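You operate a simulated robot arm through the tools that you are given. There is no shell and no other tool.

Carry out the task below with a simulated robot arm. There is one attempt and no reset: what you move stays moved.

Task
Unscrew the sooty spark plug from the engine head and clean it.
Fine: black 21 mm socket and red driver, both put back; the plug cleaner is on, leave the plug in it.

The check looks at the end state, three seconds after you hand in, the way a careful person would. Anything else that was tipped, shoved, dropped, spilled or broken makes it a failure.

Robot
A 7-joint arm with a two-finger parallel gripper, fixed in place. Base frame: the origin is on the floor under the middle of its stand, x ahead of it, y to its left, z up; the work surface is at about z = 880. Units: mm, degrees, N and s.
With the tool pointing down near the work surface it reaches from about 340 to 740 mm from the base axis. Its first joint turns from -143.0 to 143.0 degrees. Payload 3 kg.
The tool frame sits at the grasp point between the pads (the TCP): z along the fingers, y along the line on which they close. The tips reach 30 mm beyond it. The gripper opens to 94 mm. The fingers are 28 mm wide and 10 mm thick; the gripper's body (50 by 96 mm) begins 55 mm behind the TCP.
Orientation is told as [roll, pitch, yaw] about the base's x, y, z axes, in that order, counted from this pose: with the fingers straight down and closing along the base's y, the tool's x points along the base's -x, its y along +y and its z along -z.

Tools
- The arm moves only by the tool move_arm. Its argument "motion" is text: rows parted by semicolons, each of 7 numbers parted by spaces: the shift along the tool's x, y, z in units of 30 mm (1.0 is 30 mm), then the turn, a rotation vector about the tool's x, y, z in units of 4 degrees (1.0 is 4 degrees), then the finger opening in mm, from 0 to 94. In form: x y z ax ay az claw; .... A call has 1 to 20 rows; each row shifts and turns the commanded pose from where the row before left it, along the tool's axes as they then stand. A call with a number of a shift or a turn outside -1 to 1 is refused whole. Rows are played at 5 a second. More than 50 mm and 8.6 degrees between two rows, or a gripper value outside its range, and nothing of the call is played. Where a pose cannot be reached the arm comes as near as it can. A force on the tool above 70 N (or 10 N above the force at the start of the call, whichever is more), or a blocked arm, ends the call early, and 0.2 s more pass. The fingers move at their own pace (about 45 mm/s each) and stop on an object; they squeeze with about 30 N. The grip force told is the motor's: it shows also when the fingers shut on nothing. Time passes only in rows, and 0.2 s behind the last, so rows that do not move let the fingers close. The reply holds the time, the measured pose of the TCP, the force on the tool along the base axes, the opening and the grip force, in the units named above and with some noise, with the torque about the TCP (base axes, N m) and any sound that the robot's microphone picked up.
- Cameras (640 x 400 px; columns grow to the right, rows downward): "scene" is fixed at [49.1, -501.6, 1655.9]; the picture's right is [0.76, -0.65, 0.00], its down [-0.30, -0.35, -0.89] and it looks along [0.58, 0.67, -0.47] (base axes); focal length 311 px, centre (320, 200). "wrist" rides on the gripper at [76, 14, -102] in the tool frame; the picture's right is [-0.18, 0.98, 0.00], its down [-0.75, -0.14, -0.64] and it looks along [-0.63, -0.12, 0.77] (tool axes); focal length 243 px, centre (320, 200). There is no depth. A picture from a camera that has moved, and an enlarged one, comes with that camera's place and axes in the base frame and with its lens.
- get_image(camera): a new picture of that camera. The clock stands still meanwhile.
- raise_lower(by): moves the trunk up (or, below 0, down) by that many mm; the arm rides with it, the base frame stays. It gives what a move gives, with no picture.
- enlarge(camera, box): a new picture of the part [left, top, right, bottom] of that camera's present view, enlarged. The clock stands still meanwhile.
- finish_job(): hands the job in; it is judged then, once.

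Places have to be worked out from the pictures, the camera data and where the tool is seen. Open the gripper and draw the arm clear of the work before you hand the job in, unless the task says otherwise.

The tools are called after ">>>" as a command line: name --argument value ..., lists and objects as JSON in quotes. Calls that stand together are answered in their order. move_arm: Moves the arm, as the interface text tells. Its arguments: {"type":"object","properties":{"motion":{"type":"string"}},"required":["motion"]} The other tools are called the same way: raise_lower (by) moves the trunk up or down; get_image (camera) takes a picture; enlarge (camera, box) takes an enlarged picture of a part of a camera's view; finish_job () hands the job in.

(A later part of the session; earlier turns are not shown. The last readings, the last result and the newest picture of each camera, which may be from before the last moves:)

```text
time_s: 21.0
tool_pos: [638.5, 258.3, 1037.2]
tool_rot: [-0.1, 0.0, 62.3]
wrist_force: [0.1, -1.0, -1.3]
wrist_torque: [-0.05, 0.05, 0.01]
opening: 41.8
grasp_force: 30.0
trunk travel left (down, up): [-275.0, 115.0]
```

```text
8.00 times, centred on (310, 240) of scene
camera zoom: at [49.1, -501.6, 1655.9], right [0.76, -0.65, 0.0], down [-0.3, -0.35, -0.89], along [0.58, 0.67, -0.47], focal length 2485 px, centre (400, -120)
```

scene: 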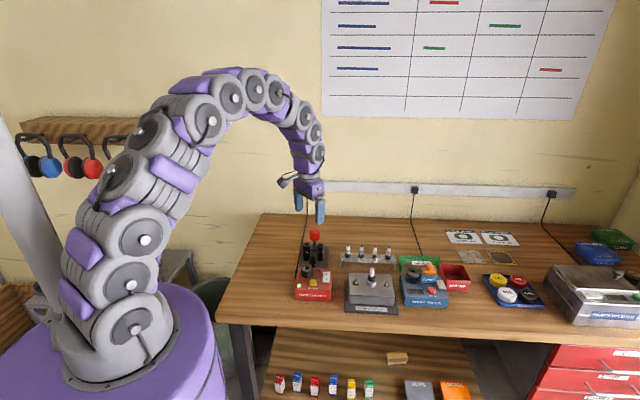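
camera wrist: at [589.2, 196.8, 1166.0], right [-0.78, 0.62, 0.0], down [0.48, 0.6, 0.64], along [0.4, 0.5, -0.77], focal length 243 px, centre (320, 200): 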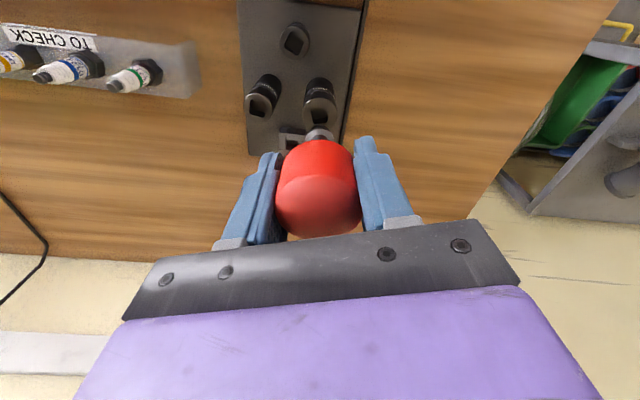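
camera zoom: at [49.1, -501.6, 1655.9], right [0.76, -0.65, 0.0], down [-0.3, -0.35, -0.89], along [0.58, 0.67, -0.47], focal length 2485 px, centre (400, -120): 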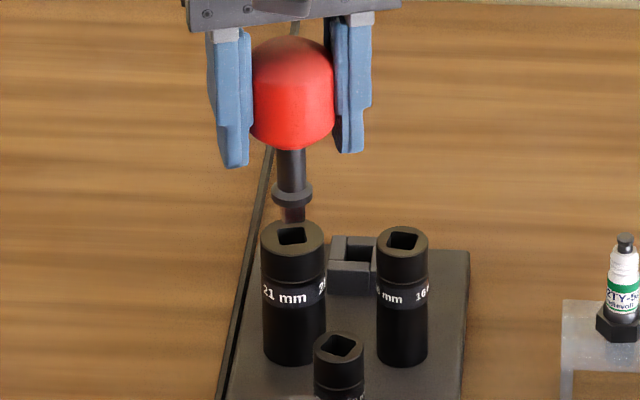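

The socket stayed on the tray, so the driver has no latch: the socket must be set on the plug by hand and then driven. I return the driver to its holder first: up, turn back, and over the holder.

>>> move_arm --motion "0 0 -0.8 0 0 0 30; 0 0 -0.767 0 0 0 30; 0 0 0 0 0 1 30; 0 0 0 0 0 1 30; 0 0 0 0 0 1 30; 0 0 0 0 0 1 30; 0 0 0 0 0 0.075 30; -0.934 -0.4585 0 0 0 0 30; -0.934 -0.4585 0 0 0 0 30; 0 0 0 0 0 0 30; 0 0 1 0 0 0 30; 0 0 1 0 0 0 30; 0 0 1 0 0 0 30; 0 0 0 0 0 0 30; 0 0 0 0 0 0 30"

>>> enlarge --camera "scene" --box '[295, 215, 335, 265]'

>>> enlarge --camera "wrist" --box '[280, 80, 360, 150]'

```text
time_s: 24.2
tool_pos: [699.4, 280.0, 994.4]
tool_rot: [-0.1, -0.1, 45.9]
wrist_force: [-0.6, 0.5, -1.6]
wrist_torque: [0.02, -0.03, -0.02]
opening: 41.5
grasp_force: 30.6
trunk travel left (down, up): [-275.0, 115.0]
```

```text
8.00 times, centred on (315, 240) of scene
camera zoom: at [49.1, -501.6, 1655.9], right [0.76, -0.65, 0.0], down [-0.3, -0.35, -0.89], along [0.58, 0.67, -0.47], focal length 2485 px, centre (360, -120)
```

zoom: 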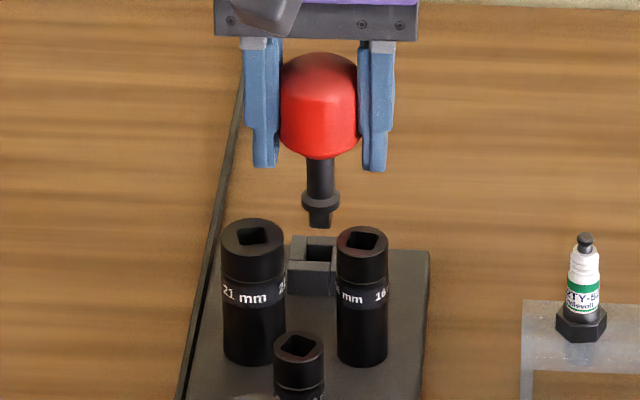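

```text
5.71 times, centred on (320, 115) of wrist
camera zoom: at [634.9, 234.6, 1097.1], right [-0.58, 0.82, 0.0], down [0.63, 0.44, 0.64], along [0.52, 0.37, -0.77], focal length 1386 px, centre (320, 686)
```

zoom: 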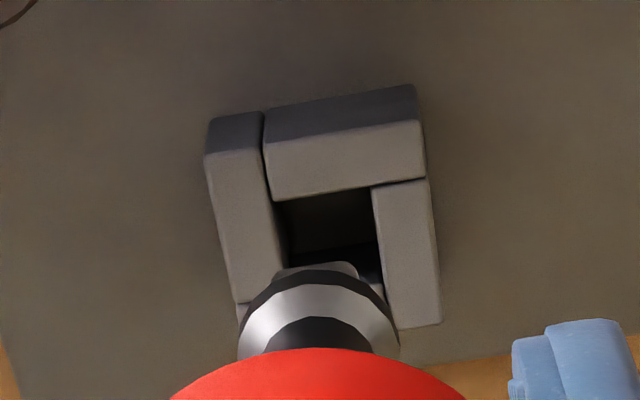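

>>> enlarge --camera "scene" --box '[303, 232, 327, 256]'

>>> enlarge --camera "wrist" --box '[300, 95, 345, 135]'

```text
16.00 times, centred on (315, 244) of scene
camera zoom: at [49.1, -501.6, 1655.9], right [0.76, -0.65, 0.0], down [-0.3, -0.35, -0.89], along [0.58, 0.67, -0.47], focal length 4971 px, centre (400, -504)
```

zoom: 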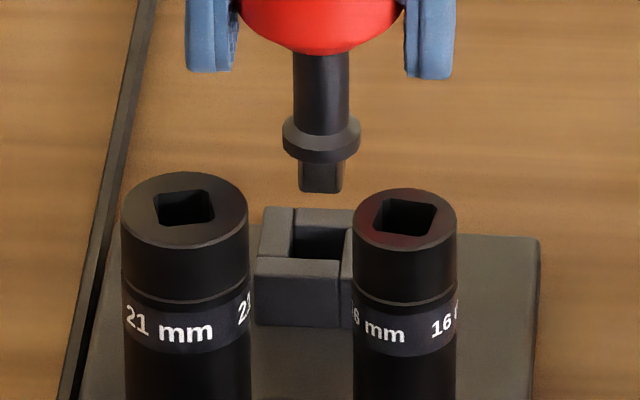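

```text
10.00 times, centred on (322, 115) of wrist
camera zoom: at [634.9, 234.6, 1097.1], right [-0.58, 0.82, 0.0], down [0.63, 0.44, 0.64], along [0.52, 0.37, -0.77], focal length 2426 px, centre (295, 1050)
```

zoom: 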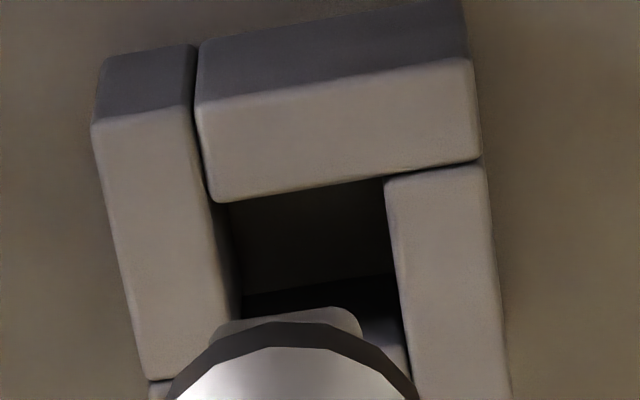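

The holder's hole lies about 1 mm toward +y of the tip. I nudge and lower gently into it.

>>> move_arm --motion "-0.01 0.03 0.1 0 0 0 30; 0 0 0.2 0 0 0 30; 0 0 0.1 0 0 0 30; 0 0 0.1 0 0 0 30; 0 0 0 0 0 0 30"

>>> enlarge --camera "scene" --box '[303, 228, 327, 252]'

>>> enlarge --camera "wrist" --box '[300, 95, 345, 135]'

```text
time_s: 25.4
tool_pos: [697.9, 279.8, 979.1]
tool_rot: [-0.1, 0.0, 45.9]
wrist_force: [0.3, -0.3, -1.8]
wrist_torque: [0.03, -0.01, 0.0]
opening: 41.5
grasp_force: 30.0
trunk travel left (down, up): [-275.0, 115.0]
```

```text
16.00 times, centred on (315, 240) of scene
camera zoom: at [49.1, -501.6, 1655.9], right [0.76, -0.65, 0.0], down [-0.3, -0.35, -0.89], along [0.58, 0.67, -0.47], focal length 4971 px, centre (400, -440)
```

zoom: 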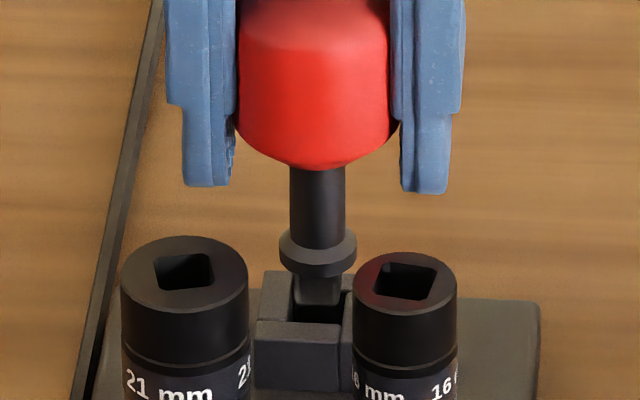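

```text
10.00 times, centred on (322, 115) of wrist
camera zoom: at [634.2, 235.3, 1082.3], right [-0.58, 0.82, 0.0], down [0.63, 0.44, 0.64], along [0.52, 0.37, -0.77], focal length 2426 px, centre (295, 1050)
```

zoom: 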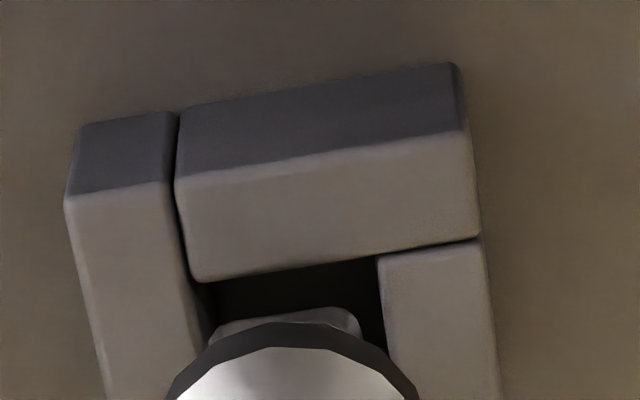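

>>> move_arm --motion "0 0.02 0.1 0 0 0 30; 0 0 0.1 0 0 0 30; 0 0 0.1 0 0 0 30; 0 0 0 0 0 0 30"

>>> enlarge --camera "scene" --box '[303, 228, 327, 252]'

```text
time_s: 26.4
tool_pos: [698.0, 279.3, 970.8]
tool_rot: [-0.1, 0.1, 46.1]
wrist_force: [-0.8, 1.1, -2.2]
wrist_torque: [-0.02, 0.0, 0.01]
opening: 41.5
grasp_force: 29.4
trunk travel left (down, up): [-275.0, 115.0]
```

```text
16.00 times, centred on (315, 240) of scene
camera zoom: at [49.1, -501.6, 1655.9], right [0.76, -0.65, 0.0], down [-0.3, -0.35, -0.89], along [0.58, 0.67, -0.47], focal length 4971 px, centre (400, -440)
```

zoom: 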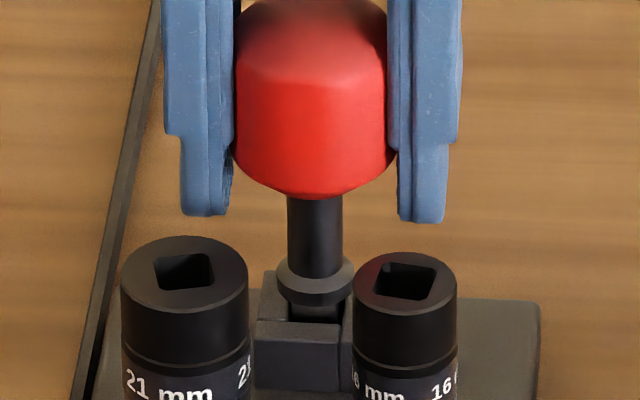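

The tip is inside the holder with no side force. I lower the last millimetres until it seats.

>>> move_arm --motion "0 0 0.08 0 0 0 30; 0 0 0.08 0 0 0 30; 0 0 0.06 0 0 0 30; 0 0 0 0 0 0 30"

>>> enlarge --camera "scene" --box '[303, 228, 327, 252]'

```text
time_s: 27.4
tool_pos: [698.4, 281.2, 964.7]
tool_rot: [0.0, 0.2, 46.0]
wrist_force: [-0.3, -1.0, 0.0]
wrist_torque: [0.01, -0.03, 0.01]
opening: 41.3
grasp_force: 29.9
trunk travel left (down, up): [-275.0, 115.0]
```

```text
16.00 times, centred on (315, 240) of scene
camera zoom: at [49.1, -501.6, 1655.9], right [0.76, -0.65, 0.0], down [-0.3, -0.35, -0.89], along [0.58, 0.67, -0.47], focal length 4971 px, centre (400, -440)
```

zoom: 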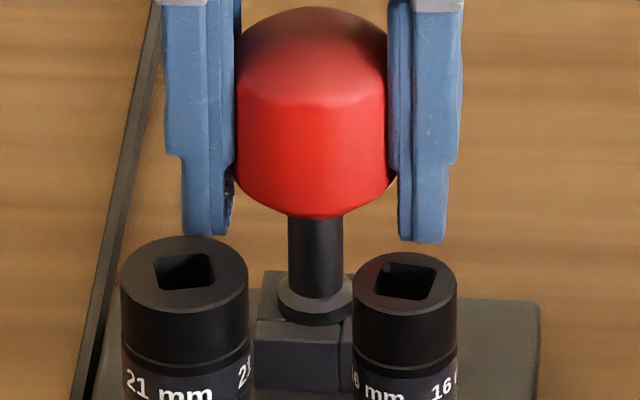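

The driver is seated (weight taken by the holder). I open the fingers and rise clear.

>>> move_arm --motion "0 0 0 0 0 0 60; 0 0 0 0 0 0 94; 0 0 0 0 0 0 94; 0 0 -1 0 0 0 94; 0 0 -1 0 0 0 94; 0 0 -1 0 0 0 94; 0 0 -1 0 0 0 94; 0 0 0 0 0 0 94"

>>> enlarge --camera "scene" --box '[290, 215, 340, 275]'

>>> get_image --camera "wrist"

```text
time_s: 29.2
tool_pos: [697.9, 281.2, 1085.3]
tool_rot: [0.0, 0.0, 46.0]
wrist_force: [-0.6, 0.2, 0.0]
wrist_torque: [-0.02, -0.05, 0.0]
opening: 93.9
grasp_force: 0.0
trunk travel left (down, up): [-275.0, 115.0]
```

```text
6.67 times, centred on (315, 245) of scene
camera zoom: at [49.1, -501.6, 1655.9], right [0.76, -0.65, 0.0], down [-0.3, -0.35, -0.89], along [0.58, 0.67, -0.47], focal length 2071 px, centre (353, -100)
```

zoom: 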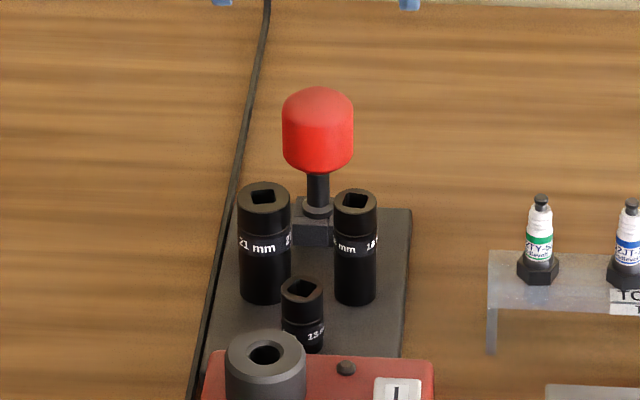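

```text
taken
camera wrist: at [634.2, 236.3, 1187.0], right [-0.58, 0.82, 0.0], down [0.63, 0.44, 0.64], along [0.52, 0.37, -0.77], focal length 243 px, centre (320, 200)
```

wrist: 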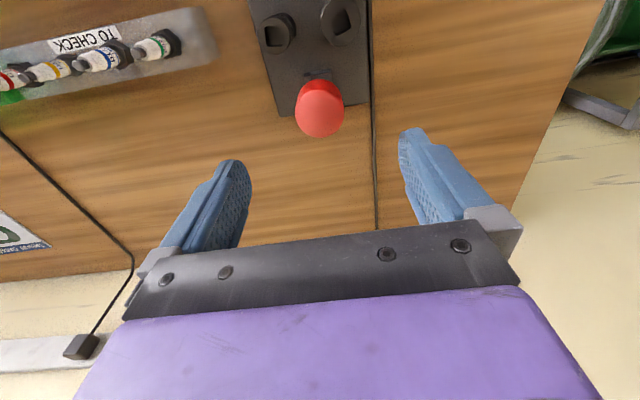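

The driver stands back in its holder. Now I go and look at the plug in the engine head from above.

>>> move_arm --motion "0.666 -0.611 -0.22 0 0 0 94; 0.666 -0.611 -0.22 0 0 0 94; 0.666 -0.611 -0.22 0 0 0 94; 0.666 -0.611 -0.22 0 0 0 94; 0.666 -0.611 -0.22 0 0 0 94; 0.666 -0.611 -0.22 0 0 0 94; 0.666 -0.611 -0.22 0 0 0 94; 0.666 -0.611 -0.22 0 0 0 94; 0.666 -0.611 -0.22 0 0 0 94; 0.666 -0.611 -0.22 0 0 0 94; 0 0 0 0 0 0 94; 0 0 0 0 0 0 94"

>>> get_image --camera "wrist"

>>> get_image --camera "scene"

```text
time_s: 31.8
tool_pos: [689.2, 8.1, 1151.4]
tool_rot: [0.0, 0.0, 46.0]
wrist_force: [-0.6, 0.5, 0.5]
wrist_torque: [0.03, 0.01, -0.03]
opening: 94.1
grasp_force: 0.0
trunk travel left (down, up): [-275.0, 115.0]
```

```text
taken
camera wrist: at [626.5, -36.0, 1253.7], right [-0.58, 0.82, 0.0], down [0.62, 0.44, 0.64], along [0.52, 0.37, -0.77], focal length 243 px, centre (320, 200)
```

wrist: 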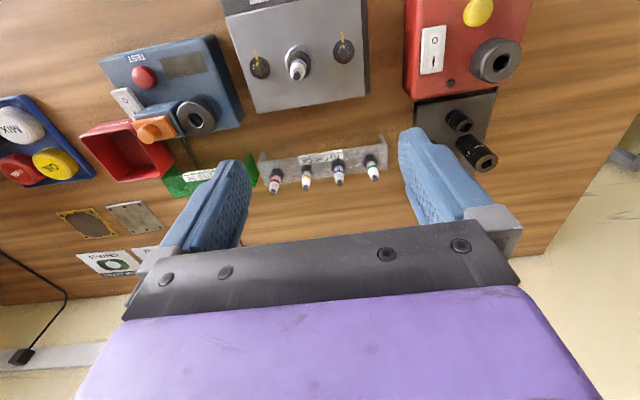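

```text
taken
```

scene: 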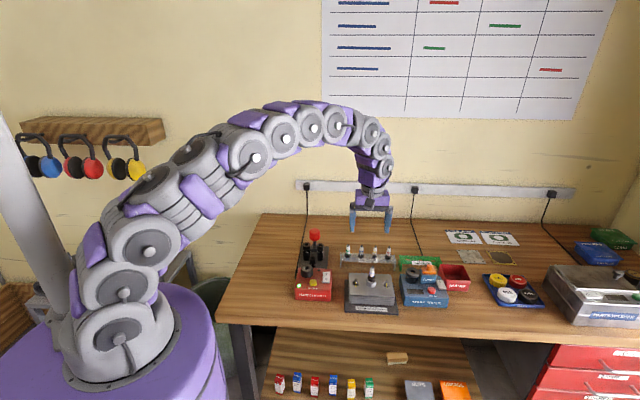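

>>> enlarge --camera "wrist" --box '[230, 10, 370, 110]'

>>> enlarge --camera "wrist" --box '[276, 38, 324, 88]'

>>> enlarge --camera "scene" --box '[355, 262, 390, 297]'

>>> enlarge --camera "wrist" --box '[400, 0, 530, 110]'

```text
4.00 times, centred on (300, 60) of wrist
camera zoom: at [626.5, -36.0, 1253.7], right [-0.58, 0.82, 0.0], down [0.62, 0.44, 0.64], along [0.52, 0.37, -0.77], focal length 970 px, centre (400, 760)
```

zoom: 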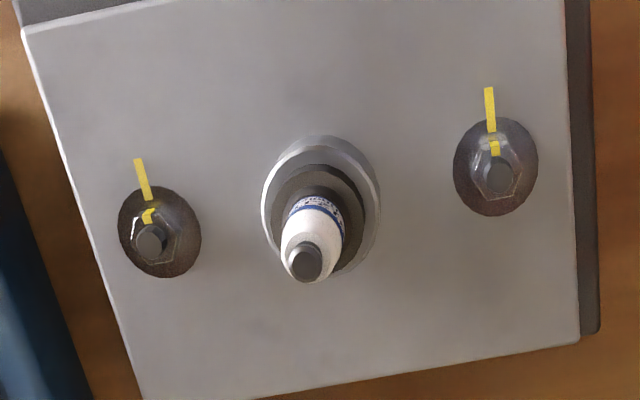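

```text
8.00 times, centred on (300, 63) of wrist
camera zoom: at [626.5, -36.0, 1253.7], right [-0.58, 0.82, 0.0], down [0.62, 0.44, 0.64], along [0.52, 0.37, -0.77], focal length 1941 px, centre (480, 1296)
```

zoom: 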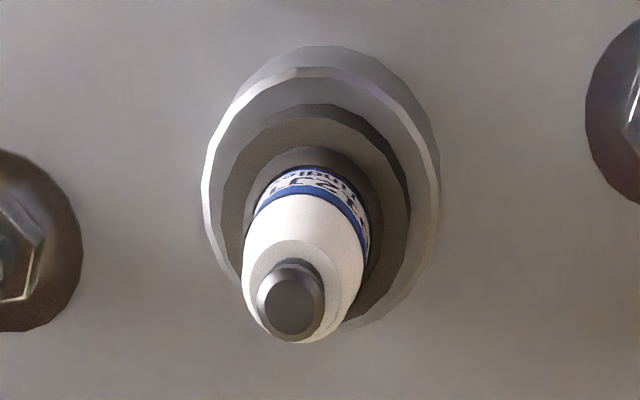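

```text
11.43 times, centred on (372, 280) of scene
camera zoom: at [49.1, -501.6, 1655.9], right [0.76, -0.65, 0.0], down [-0.3, -0.35, -0.89], along [0.58, 0.67, -0.47], focal length 3551 px, centre (-280, -709)
```

zoom: 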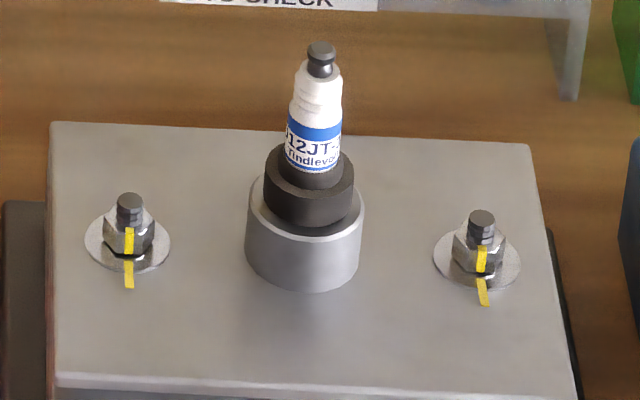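

```text
3.64 times, centred on (465, 55) of wrist
camera zoom: at [626.5, -36.0, 1253.7], right [-0.58, 0.82, 0.0], down [0.62, 0.44, 0.64], along [0.52, 0.37, -0.77], focal length 882 px, centre (-207, 727)
```

zoom: 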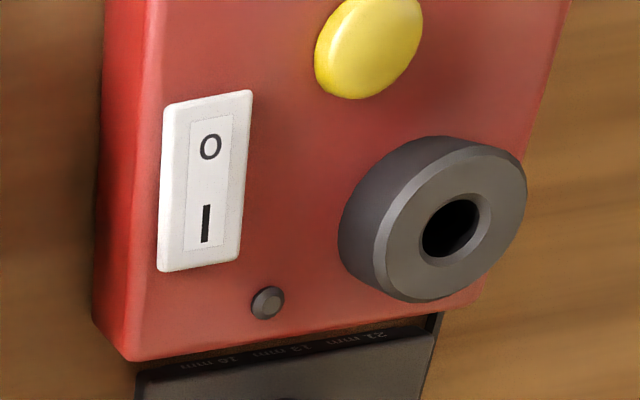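

The zoom is truly re-rendered, so I zoom further into the plug's hex to read its angle.

>>> enlarge --camera "wrist" --box '[288, 44, 316, 72]'

>>> enlarge --camera "scene" --box '[366, 272, 382, 288]'

```text
14.29 times, centred on (302, 58) of wrist
camera zoom: at [626.5, -36.0, 1253.7], right [-0.58, 0.82, 0.0], down [0.62, 0.44, 0.64], along [0.52, 0.37, -0.77], focal length 3466 px, centre (577, 2229)
```

zoom: 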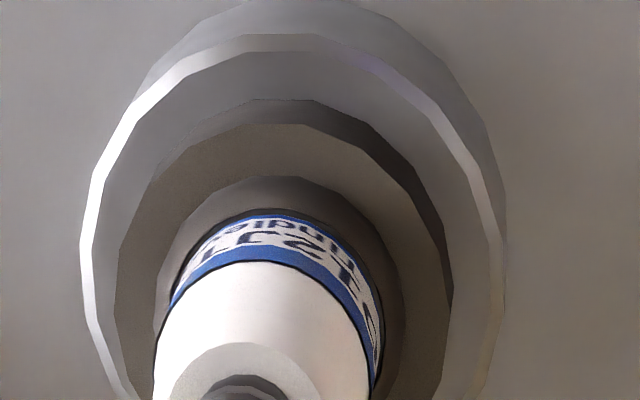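

```text
16.00 times, centred on (374, 280) of scene
camera zoom: at [49.1, -501.6, 1655.9], right [0.76, -0.65, 0.0], down [-0.3, -0.35, -0.89], along [0.58, 0.67, -0.47], focal length 4971 px, centre (-544, -1080)
```

zoom: 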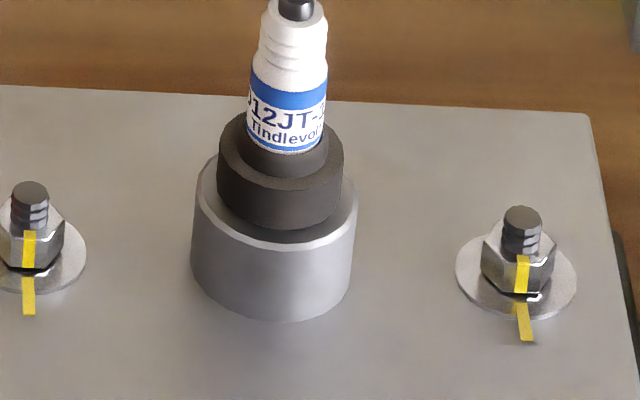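

>>> enlarge --camera "scene" --box '[342, 242, 396, 278]'

>>> enlarge --camera "scene" --box '[294, 262, 334, 302]'

>>> enlarge --camera "scene" --box '[368, 264, 380, 284]'

```text
11.11 times, centred on (369, 260) of scene
camera zoom: at [49.1, -501.6, 1655.9], right [0.76, -0.65, 0.0], down [-0.3, -0.35, -0.89], along [0.58, 0.67, -0.47], focal length 3452 px, centre (-224, -467)
```

zoom: 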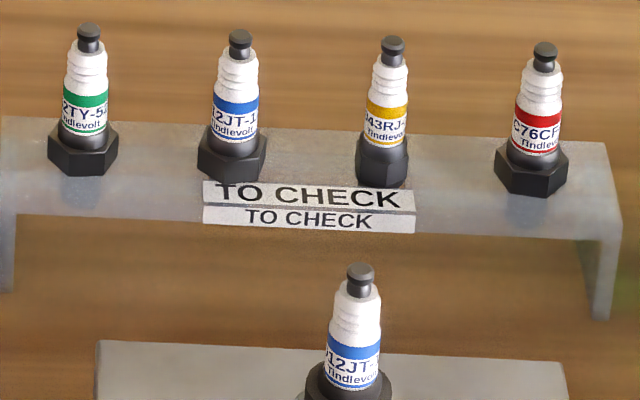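

```text
10.00 times, centred on (314, 282) of scene
camera zoom: at [49.1, -501.6, 1655.9], right [0.76, -0.65, 0.0], down [-0.3, -0.35, -0.89], along [0.58, 0.67, -0.47], focal length 3107 px, centre (380, -620)
```

zoom: 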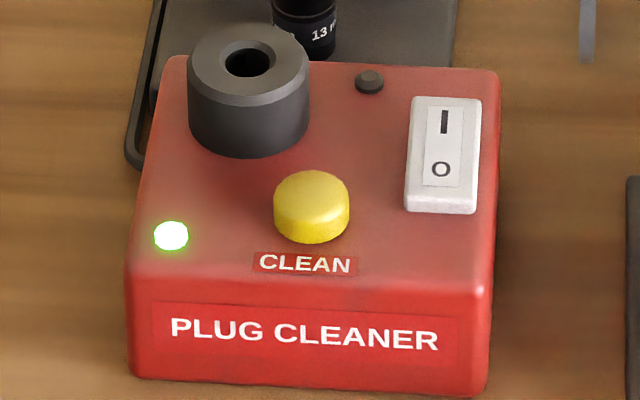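

```text
16.00 times, centred on (374, 274) of scene
camera zoom: at [49.1, -501.6, 1655.9], right [0.76, -0.65, 0.0], down [-0.3, -0.35, -0.89], along [0.58, 0.67, -0.47], focal length 4971 px, centre (-544, -984)
```

zoom: 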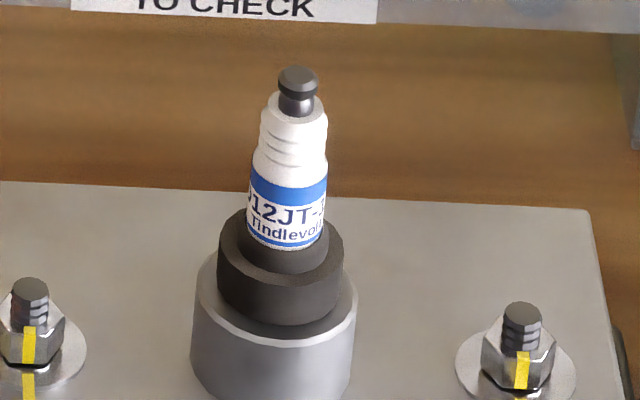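

The plug axis is near (685.5, −21.5), hex top about z 957, terminal top about z 1002. I go back above the 21 mm socket, turning to yaw 78° so the fingers fit between driver and 16 mm socket, with a 54 mm opening.

>>> move_arm --motion "-0.529 0.774 0.241 0 0 0 54; -0.529 0.774 0.241 0 0 0 54; -0.529 0.774 0.241 0 0 0 54; -0.529 0.774 0.241 0 0 0 54; -0.529 0.774 0.241 0 0 0 54; -0.529 0.774 0.241 0 0 0 54; -0.529 0.774 0.241 0 0 0 54; -0.529 0.774 0.241 0 0 0 54; -0.529 0.774 0.241 0 0 0 54; 0 0 0 0 0 -1 54; 0 0 0 0 0 -1 54; 0 0 0 0 0 -1 54; 0 0 0 0 0 -1 54; 0 0 0 0 0 -1 54; 0 0 0 0 0 -1 54; 0 0 0 0 0 -1 54; 0 0 0 0 0 -1 54; 0 0 0 0 0 0 54; 0 0 0 0 0 0 54"

>>> get_image --camera "wrist"

>>> enlarge --camera "scene" --box '[280, 195, 350, 275]'

>>> enlarge --camera "wrist" --box '[260, 70, 390, 180]'

```text
time_s: 35.8
tool_pos: [639.0, 258.1, 1086.1]
tool_rot: [0.0, 0.0, 77.9]
wrist_force: [-0.2, 0.2, 0.6]
wrist_torque: [0.02, 0.01, -0.02]
opening: 53.9
grasp_force: 0.1
trunk travel left (down, up): [-275.0, 115.0]
```

```text
taken
camera wrist: at [608.4, 186.6, 1187.9], right [-0.92, 0.38, 0.0], down [0.29, 0.71, 0.64], along [0.25, 0.59, -0.77], focal length 243 px, centre (320, 200)
```

wrist: 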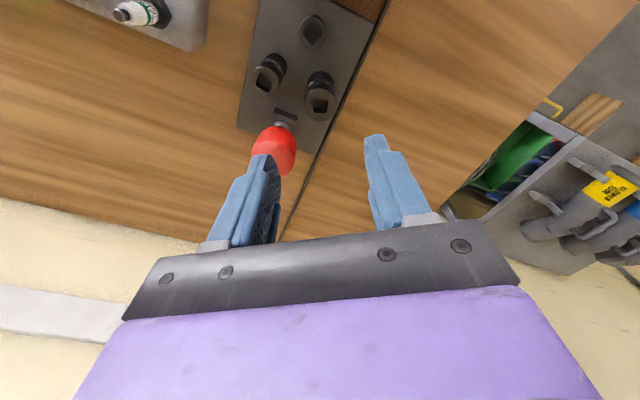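

```text
5.00 times, centred on (315, 235) of scene
camera zoom: at [49.1, -501.6, 1655.9], right [0.76, -0.65, 0.0], down [-0.3, -0.35, -0.89], along [0.58, 0.67, -0.47], focal length 1553 px, centre (345, 25)
```

zoom: 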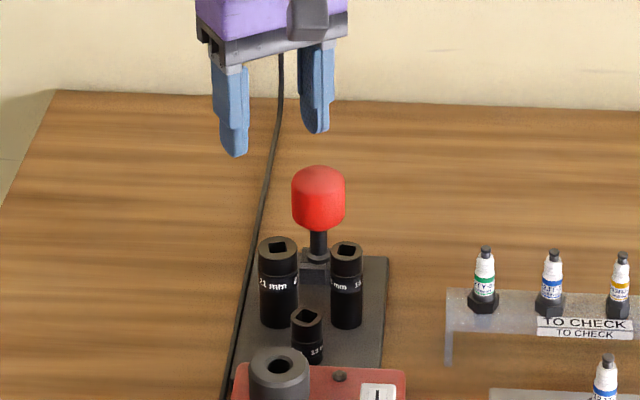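

```text
3.64 times, centred on (325, 125) of wrist
camera zoom: at [608.4, 186.6, 1187.9], right [-0.92, 0.38, 0.0], down [0.29, 0.71, 0.64], along [0.25, 0.59, -0.77], focal length 882 px, centre (302, 473)
```

zoom: 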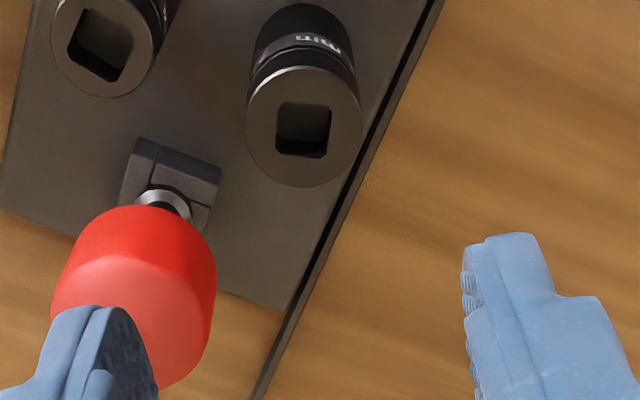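

The socket is centred between the fingers (within half a millimetre). I descend around it.

>>> move_arm --motion "0 0 1 0 0 0 54; 0 0 1 0 0 0 54; 0 0 1 0 0 0 54; 0 0 0.8 0 0 0 54; 0 0 0 0 0 0 54"

>>> enlarge --camera "scene" --box '[280, 205, 350, 275]'

>>> get_image --camera "wrist"

```text
time_s: 37.0
tool_pos: [638.8, 258.4, 972.2]
tool_rot: [-0.1, 0.0, 78.0]
wrist_force: [-0.4, 0.5, 0.4]
wrist_torque: [-0.02, -0.01, 0.01]
opening: 54.2
grasp_force: 0.1
trunk travel left (down, up): [-275.0, 115.0]
```

```text
5.71 times, centred on (315, 240) of scene
camera zoom: at [49.1, -501.6, 1655.9], right [0.76, -0.65, 0.0], down [-0.3, -0.35, -0.89], along [0.58, 0.67, -0.47], focal length 1775 px, centre (349, -29)
```

zoom: 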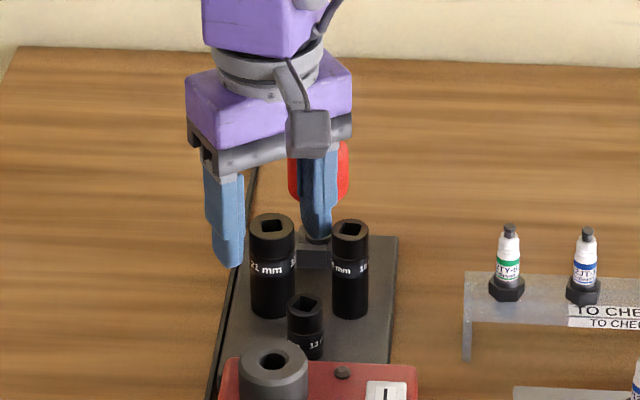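

```text
taken
camera wrist: at [608.9, 186.9, 1075.3], right [-0.92, 0.39, 0.0], down [0.29, 0.71, 0.64], along [0.25, 0.59, -0.77], focal length 243 px, centre (320, 200)
```

wrist: 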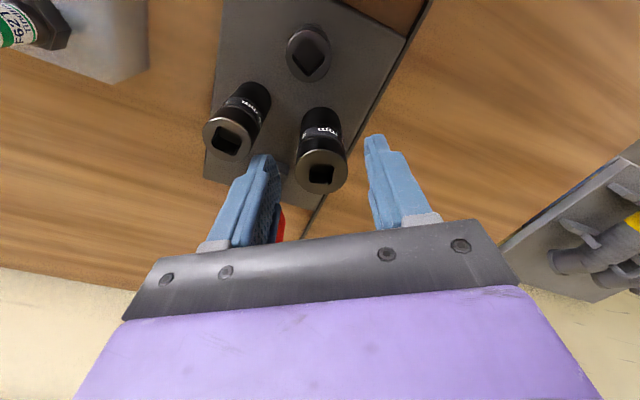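

The fingers straddle the socket cleanly with the driver outside them. I go down another 24 mm and close.

>>> move_arm --motion "0 0 0.4 0 0 0 54; 0 0 0.4 0 0 0 54; 0 0 0 0 0 0 20; 0 0 0 0 0 0 20; 0 0 0 0 0 0 20; 0 0 0 0 0 0 20"

>>> enlarge --camera "scene" --box '[280, 205, 350, 275]'

>>> get_image --camera "wrist"

```text
time_s: 38.4
tool_pos: [638.4, 257.9, 949.7]
tool_rot: [0.0, 0.0, 78.0]
wrist_force: [0.7, 0.7, -0.8]
wrist_torque: [-0.01, -0.01, 0.0]
opening: 29.8
grasp_force: 29.7
trunk travel left (down, up): [-275.0, 115.0]
```

```text
5.71 times, centred on (315, 240) of scene
camera zoom: at [49.1, -501.6, 1655.9], right [0.76, -0.65, 0.0], down [-0.3, -0.35, -0.89], along [0.58, 0.67, -0.47], focal length 1775 px, centre (349, -29)
```

zoom: 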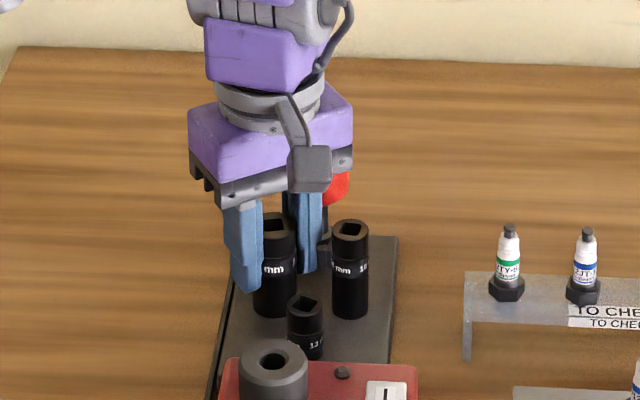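

```text
taken
camera wrist: at [609.3, 186.6, 1050.8], right [-0.92, 0.38, 0.0], down [0.3, 0.71, 0.64], along [0.25, 0.59, -0.77], focal length 243 px, centre (320, 200)
```

wrist: 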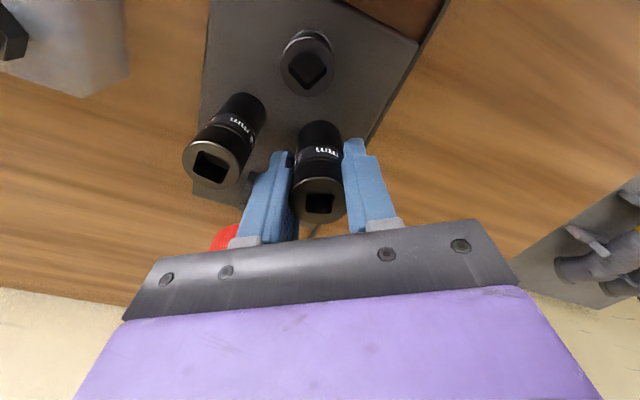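

Socket held (29.8 mm). I lift it straight up 140 mm.

>>> move_arm --motion "0 0 -0.3 0 0 0 20; 0 0 -0.7 0 0 0 20; 0 0 -1 0 0 0 20; 0 0 -1 0 0 0 20; 0 0 -1 0 0 0 20; 0 0 -0.667 0 0 0 20; 0 0 0 0 0 0 20"

>>> enlarge --camera "scene" --box '[270, 185, 350, 275]'

```text
time_s: 40.0
tool_pos: [638.0, 256.5, 1086.5]
tool_rot: [0.0, 0.1, 78.0]
wrist_force: [-0.3, -0.2, -3.0]
wrist_torque: [0.02, 0.01, 0.04]
opening: 29.9
grasp_force: 30.5
trunk travel left (down, up): [-275.0, 115.0]
```

```text
4.44 times, centred on (310, 230) of scene
camera zoom: at [49.1, -501.6, 1655.9], right [0.76, -0.65, 0.0], down [-0.3, -0.35, -0.89], along [0.58, 0.67, -0.47], focal length 1381 px, centre (364, 67)
```

zoom: 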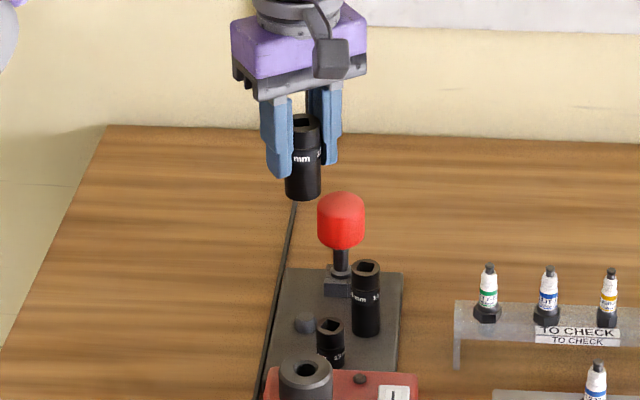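

The socket came off a peg on the tray. I zoom on the peg: its shape tells how the socket's hex lies.

>>> enlarge --camera "scene" --box '[298, 246, 318, 266]'

>>> enlarge --camera "scene" --box '[296, 202, 326, 232]'

>>> get_image --camera "wrist"

```text
16.00 times, centred on (308, 256) of scene
camera zoom: at [49.1, -501.6, 1655.9], right [0.76, -0.65, 0.0], down [-0.3, -0.35, -0.89], along [0.58, 0.67, -0.47], focal length 4971 px, centre (512, -696)
```

zoom: 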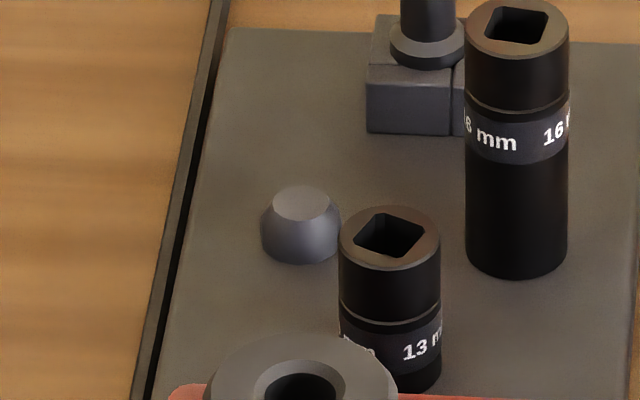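

```text
13.33 times, centred on (311, 217) of scene
camera zoom: at [49.1, -501.6, 1655.9], right [0.76, -0.65, 0.0], down [-0.3, -0.35, -0.89], along [0.58, 0.67, -0.47], focal length 4142 px, centre (440, -27)
```

zoom: 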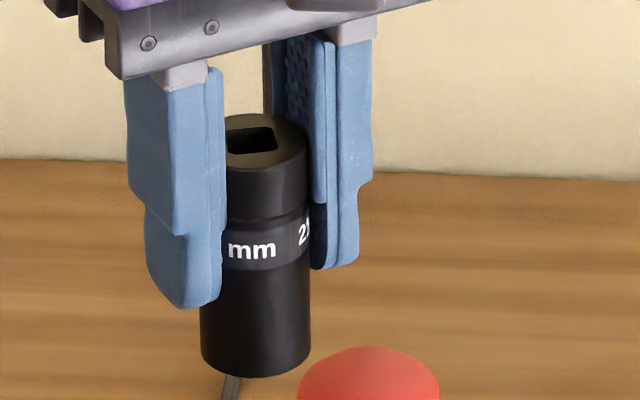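

```text
taken
camera wrist: at [607.7, 185.8, 1190.1], right [-0.92, 0.38, 0.0], down [0.3, 0.71, 0.64], along [0.25, 0.59, -0.77], focal length 243 px, centre (320, 200)
```

wrist: 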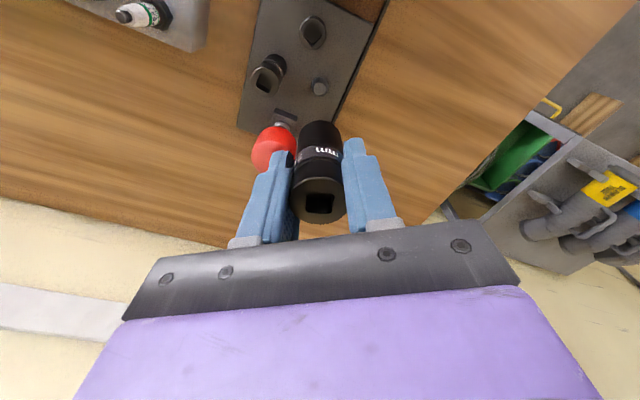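

The peg is round, so the socket's angle is free. I carry the socket over to the plug at the same height (its bottom about 25 mm above the terminal).

>>> move_arm --motion "0.881 -0.345 0 0 0 0 20; 0.881 -0.345 0 0 0 0 20; 0.881 -0.345 0 0 0 0 20; 0.881 -0.345 0 0 0 0 20; 0.881 -0.345 0 0 0 0 20; 0.881 -0.345 0 0 0 0 20; 0.881 -0.345 0 0 0 0 20; 0.881 -0.345 0 0 0 0 20; 0.881 -0.345 0 0 0 0 20; 0.881 -0.345 0 0 0 0 20; 0 0 0 0 0 0 20; 0 0 0 0 0 0 20"

>>> enlarge --camera "scene" --box '[345, 230, 405, 300]'

>>> get_image --camera "wrist"

>>> enlarge --camera "wrist" --box '[270, 60, 370, 160]'

```text
time_s: 42.6
tool_pos: [683.7, -23.5, 1088.7]
tool_rot: [0.0, -0.1, 78.0]
wrist_force: [-0.2, -1.2, -2.3]
wrist_torque: [0.01, 0.0, 0.0]
opening: 30.2
grasp_force: 30.2
trunk travel left (down, up): [-275.0, 115.0]
```

```text
5.71 times, centred on (375, 265) of scene
camera zoom: at [49.1, -501.6, 1655.9], right [0.76, -0.65, 0.0], down [-0.3, -0.35, -0.89], along [0.58, 0.67, -0.47], focal length 1775 px, centre (6, -171)
```

zoom: 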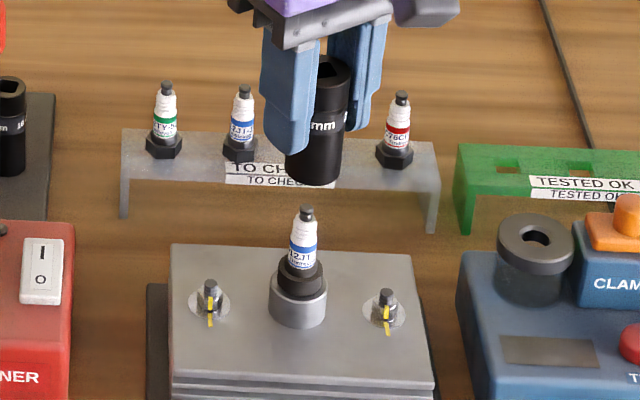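

```text
taken
camera wrist: at [653.6, -94.9, 1191.3], right [-0.92, 0.38, 0.0], down [0.29, 0.71, 0.64], along [0.25, 0.59, -0.77], focal length 243 px, centre (320, 200)
```

wrist: 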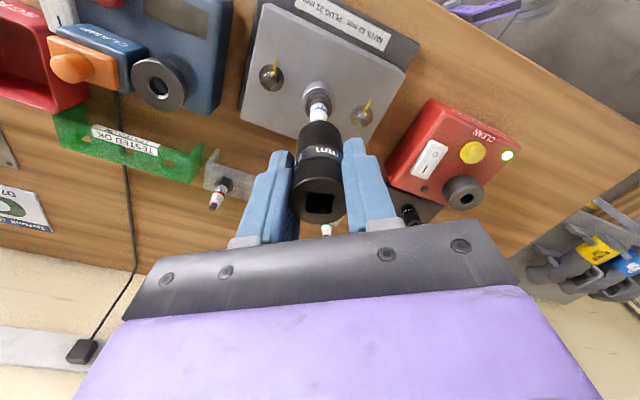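

```text
4.00 times, centred on (320, 110) of wrist
camera zoom: at [653.6, -94.9, 1191.3], right [-0.92, 0.38, 0.0], down [0.29, 0.71, 0.64], along [0.25, 0.59, -0.77], focal length 970 px, centre (320, 560)
```

zoom: 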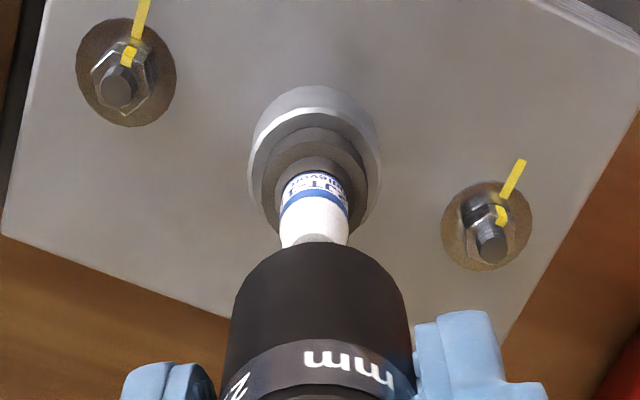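

>>> enlarge --camera "scene" --box '[360, 238, 390, 278]'

>>> enlarge --camera "wrist" --box '[290, 76, 350, 136]'

```text
10.00 times, centred on (375, 258) of scene
camera zoom: at [49.1, -501.6, 1655.9], right [0.76, -0.65, 0.0], down [-0.3, -0.35, -0.89], along [0.58, 0.67, -0.47], focal length 3107 px, centre (-230, -380)
```

zoom: 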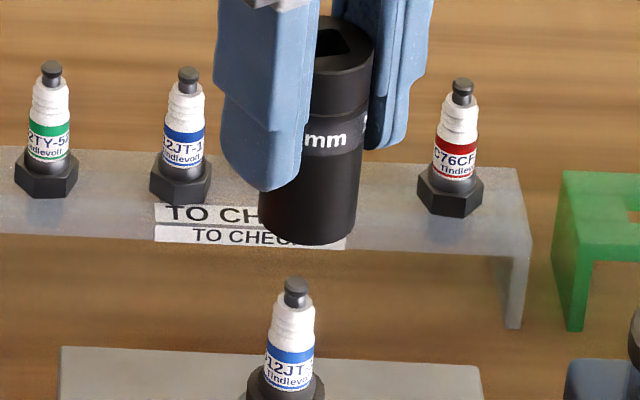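

```text
6.67 times, centred on (320, 106) of wrist
camera zoom: at [653.6, -94.9, 1191.3], right [-0.92, 0.38, 0.0], down [0.29, 0.71, 0.64], along [0.25, 0.59, -0.77], focal length 1618 px, centre (320, 827)
```

zoom: 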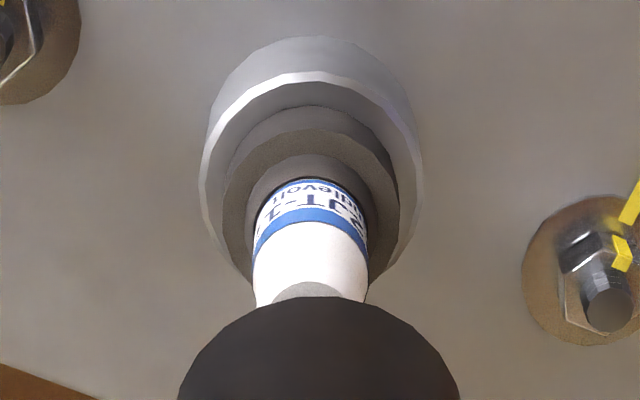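

Both views agree the plug is about 5 mm toward tool −x and 1.5 mm toward −y from the socket axis. I correct and re-check.

>>> move_arm --motion "-0.167 -0.05 0.3 0 0 0 20; 0 0 0 0 0 0 20; 0 0 0 0 0 0 20"

>>> enlarge --camera "scene" --box '[360, 238, 390, 278]'

>>> enlarge --camera "wrist" --box '[290, 76, 350, 136]'

```text
time_s: 43.4
tool_pos: [686.4, -17.8, 1078.4]
tool_rot: [0.0, 0.0, 78.0]
wrist_force: [-0.2, -0.8, -2.6]
wrist_torque: [0.01, 0.0, -0.02]
opening: 30.1
grasp_force: 29.8
trunk travel left (down, up): [-275.0, 115.0]
```

```text
10.00 times, centred on (375, 258) of scene
camera zoom: at [49.1, -501.6, 1655.9], right [0.76, -0.65, 0.0], down [-0.3, -0.35, -0.89], along [0.58, 0.67, -0.47], focal length 3107 px, centre (-230, -380)
```

zoom: 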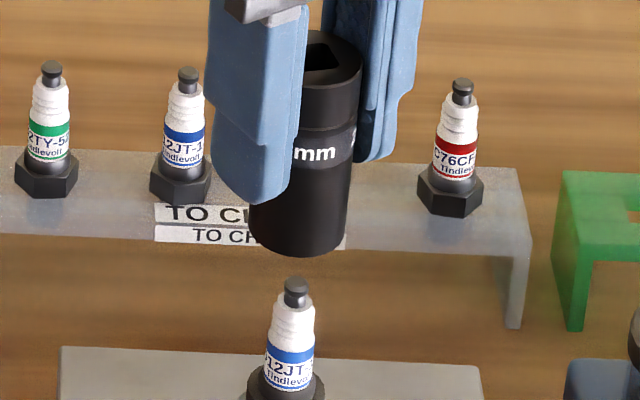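

```text
6.67 times, centred on (320, 106) of wrist
camera zoom: at [656.3, -89.4, 1181.7], right [-0.92, 0.38, 0.0], down [0.3, 0.71, 0.64], along [0.25, 0.59, -0.77], focal length 1618 px, centre (320, 827)
```

zoom: 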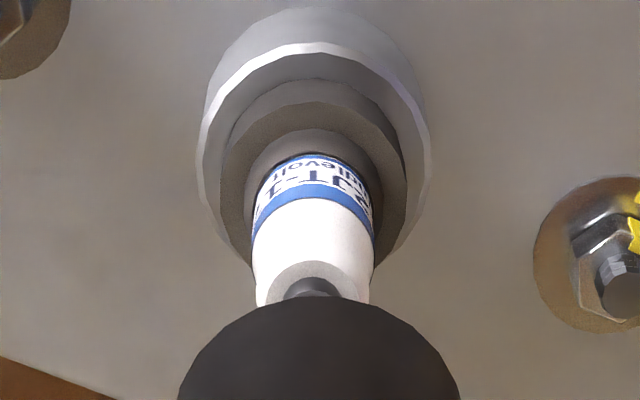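

Now the residual is about +1.0 mm in tool x and −0.8 mm in y. I correct it and lower 30 mm over the insulator.

>>> move_arm --motion "0.033 -0.027 0 0 0 0 20; 0 0 0.5 0 0 0 20; 0 0 0.5 0 0 0 20; 0 0 0 0 0 0 20; 0 0 0 0 0 0 20"

>>> enlarge --camera "scene" --box '[355, 245, 390, 290]'

>>> enlarge --camera "wrist" --box '[290, 76, 350, 136]'

```text
time_s: 44.6
tool_pos: [687.1, -18.9, 1047.9]
tool_rot: [-0.1, -0.1, 78.0]
wrist_force: [0.5, -0.2, -2.1]
wrist_torque: [0.01, 0.0, -0.01]
opening: 30.0
grasp_force: 30.3
trunk travel left (down, up): [-275.0, 115.0]
```

```text
8.89 times, centred on (372, 268) of scene
camera zoom: at [49.1, -501.6, 1655.9], right [0.76, -0.65, 0.0], down [-0.3, -0.35, -0.89], along [0.58, 0.67, -0.47], focal length 2762 px, centre (-147, -400)
```

zoom: 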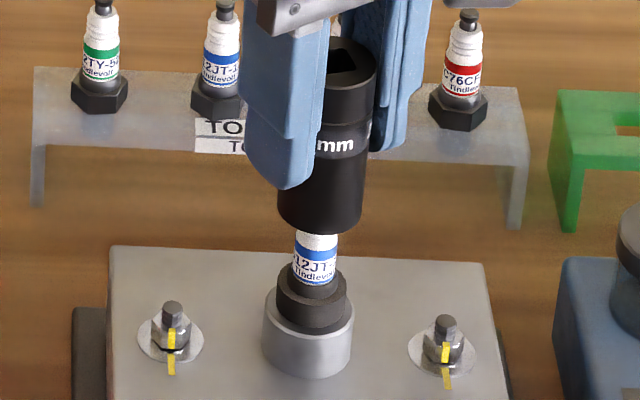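

```text
6.67 times, centred on (320, 106) of wrist
camera zoom: at [657.9, -90.4, 1150.6], right [-0.92, 0.38, 0.0], down [0.3, 0.71, 0.64], along [0.25, 0.59, -0.77], focal length 1618 px, centre (320, 827)
```

zoom: 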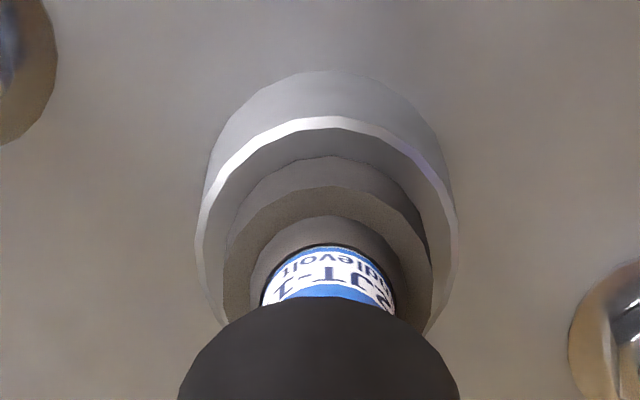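

Now nearly aligned (residual under 1 mm). I apply a small correction and lower until just above the hex.

>>> move_arm --motion "0.02 0.02 0 0 0 0 20; 0 0 0.4 0 0 0 20; 0 0 0.4 0 0 0 20; 0 0 0 0 0 0 20; 0 0 0 0 0 0 20"

>>> enlarge --camera "scene" --box '[355, 250, 390, 290]'

>>> enlarge --camera "wrist" --box '[290, 90, 350, 150]'

```text
time_s: 45.8
tool_pos: [687.1, -19.8, 1024.6]
tool_rot: [0.0, 0.1, 77.9]
wrist_force: [0.0, 0.1, -2.1]
wrist_torque: [-0.02, 0.0, -0.03]
opening: 29.7
grasp_force: 30.1
trunk travel left (down, up): [-275.0, 115.0]
```

```text
10.00 times, centred on (372, 270) of scene
camera zoom: at [49.1, -501.6, 1655.9], right [0.76, -0.65, 0.0], down [-0.3, -0.35, -0.89], along [0.58, 0.67, -0.47], focal length 3107 px, centre (-205, -500)
```

zoom: 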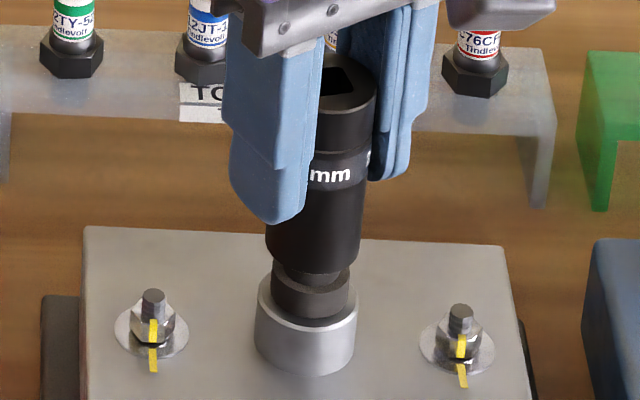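

```text
6.67 times, centred on (320, 120) of wrist
camera zoom: at [656.3, -91.2, 1127.4], right [-0.92, 0.38, 0.0], down [0.29, 0.71, 0.64], along [0.25, 0.59, -0.77], focal length 1618 px, centre (320, 733)
```

zoom: 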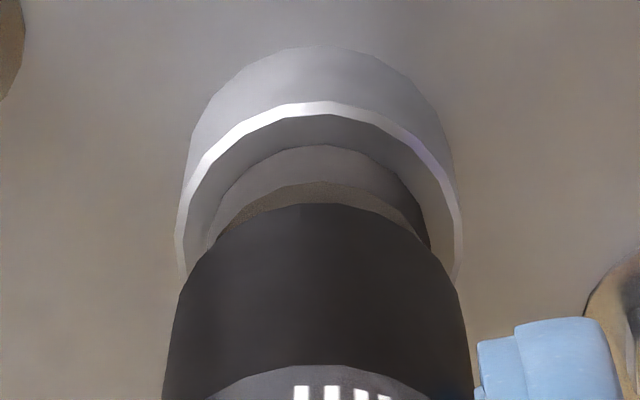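

>>> enlarge --camera "scene" --box '[362, 270, 382, 290]'

>>> get_image --camera "wrist"

```text
16.00 times, centred on (372, 280) of scene
camera zoom: at [49.1, -501.6, 1655.9], right [0.76, -0.65, 0.0], down [-0.3, -0.35, -0.89], along [0.58, 0.67, -0.47], focal length 4971 px, centre (-512, -1080)
```

zoom: 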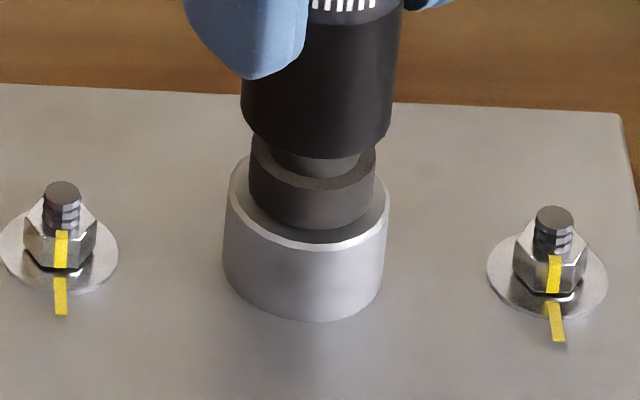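

```text
taken
camera wrist: at [656.3, -91.2, 1127.4], right [-0.92, 0.38, 0.0], down [0.29, 0.71, 0.64], along [0.25, 0.59, -0.77], focal length 243 px, centre (320, 200)
```

wrist: 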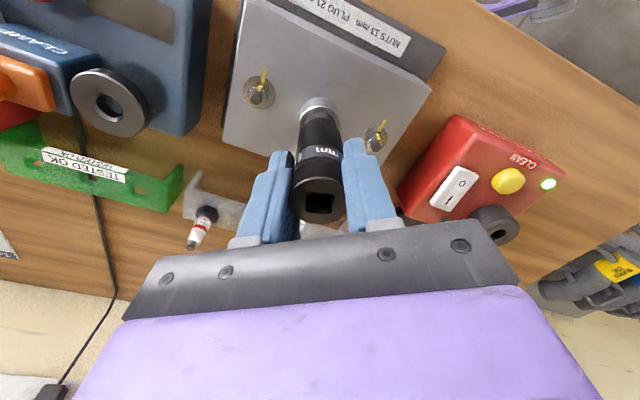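

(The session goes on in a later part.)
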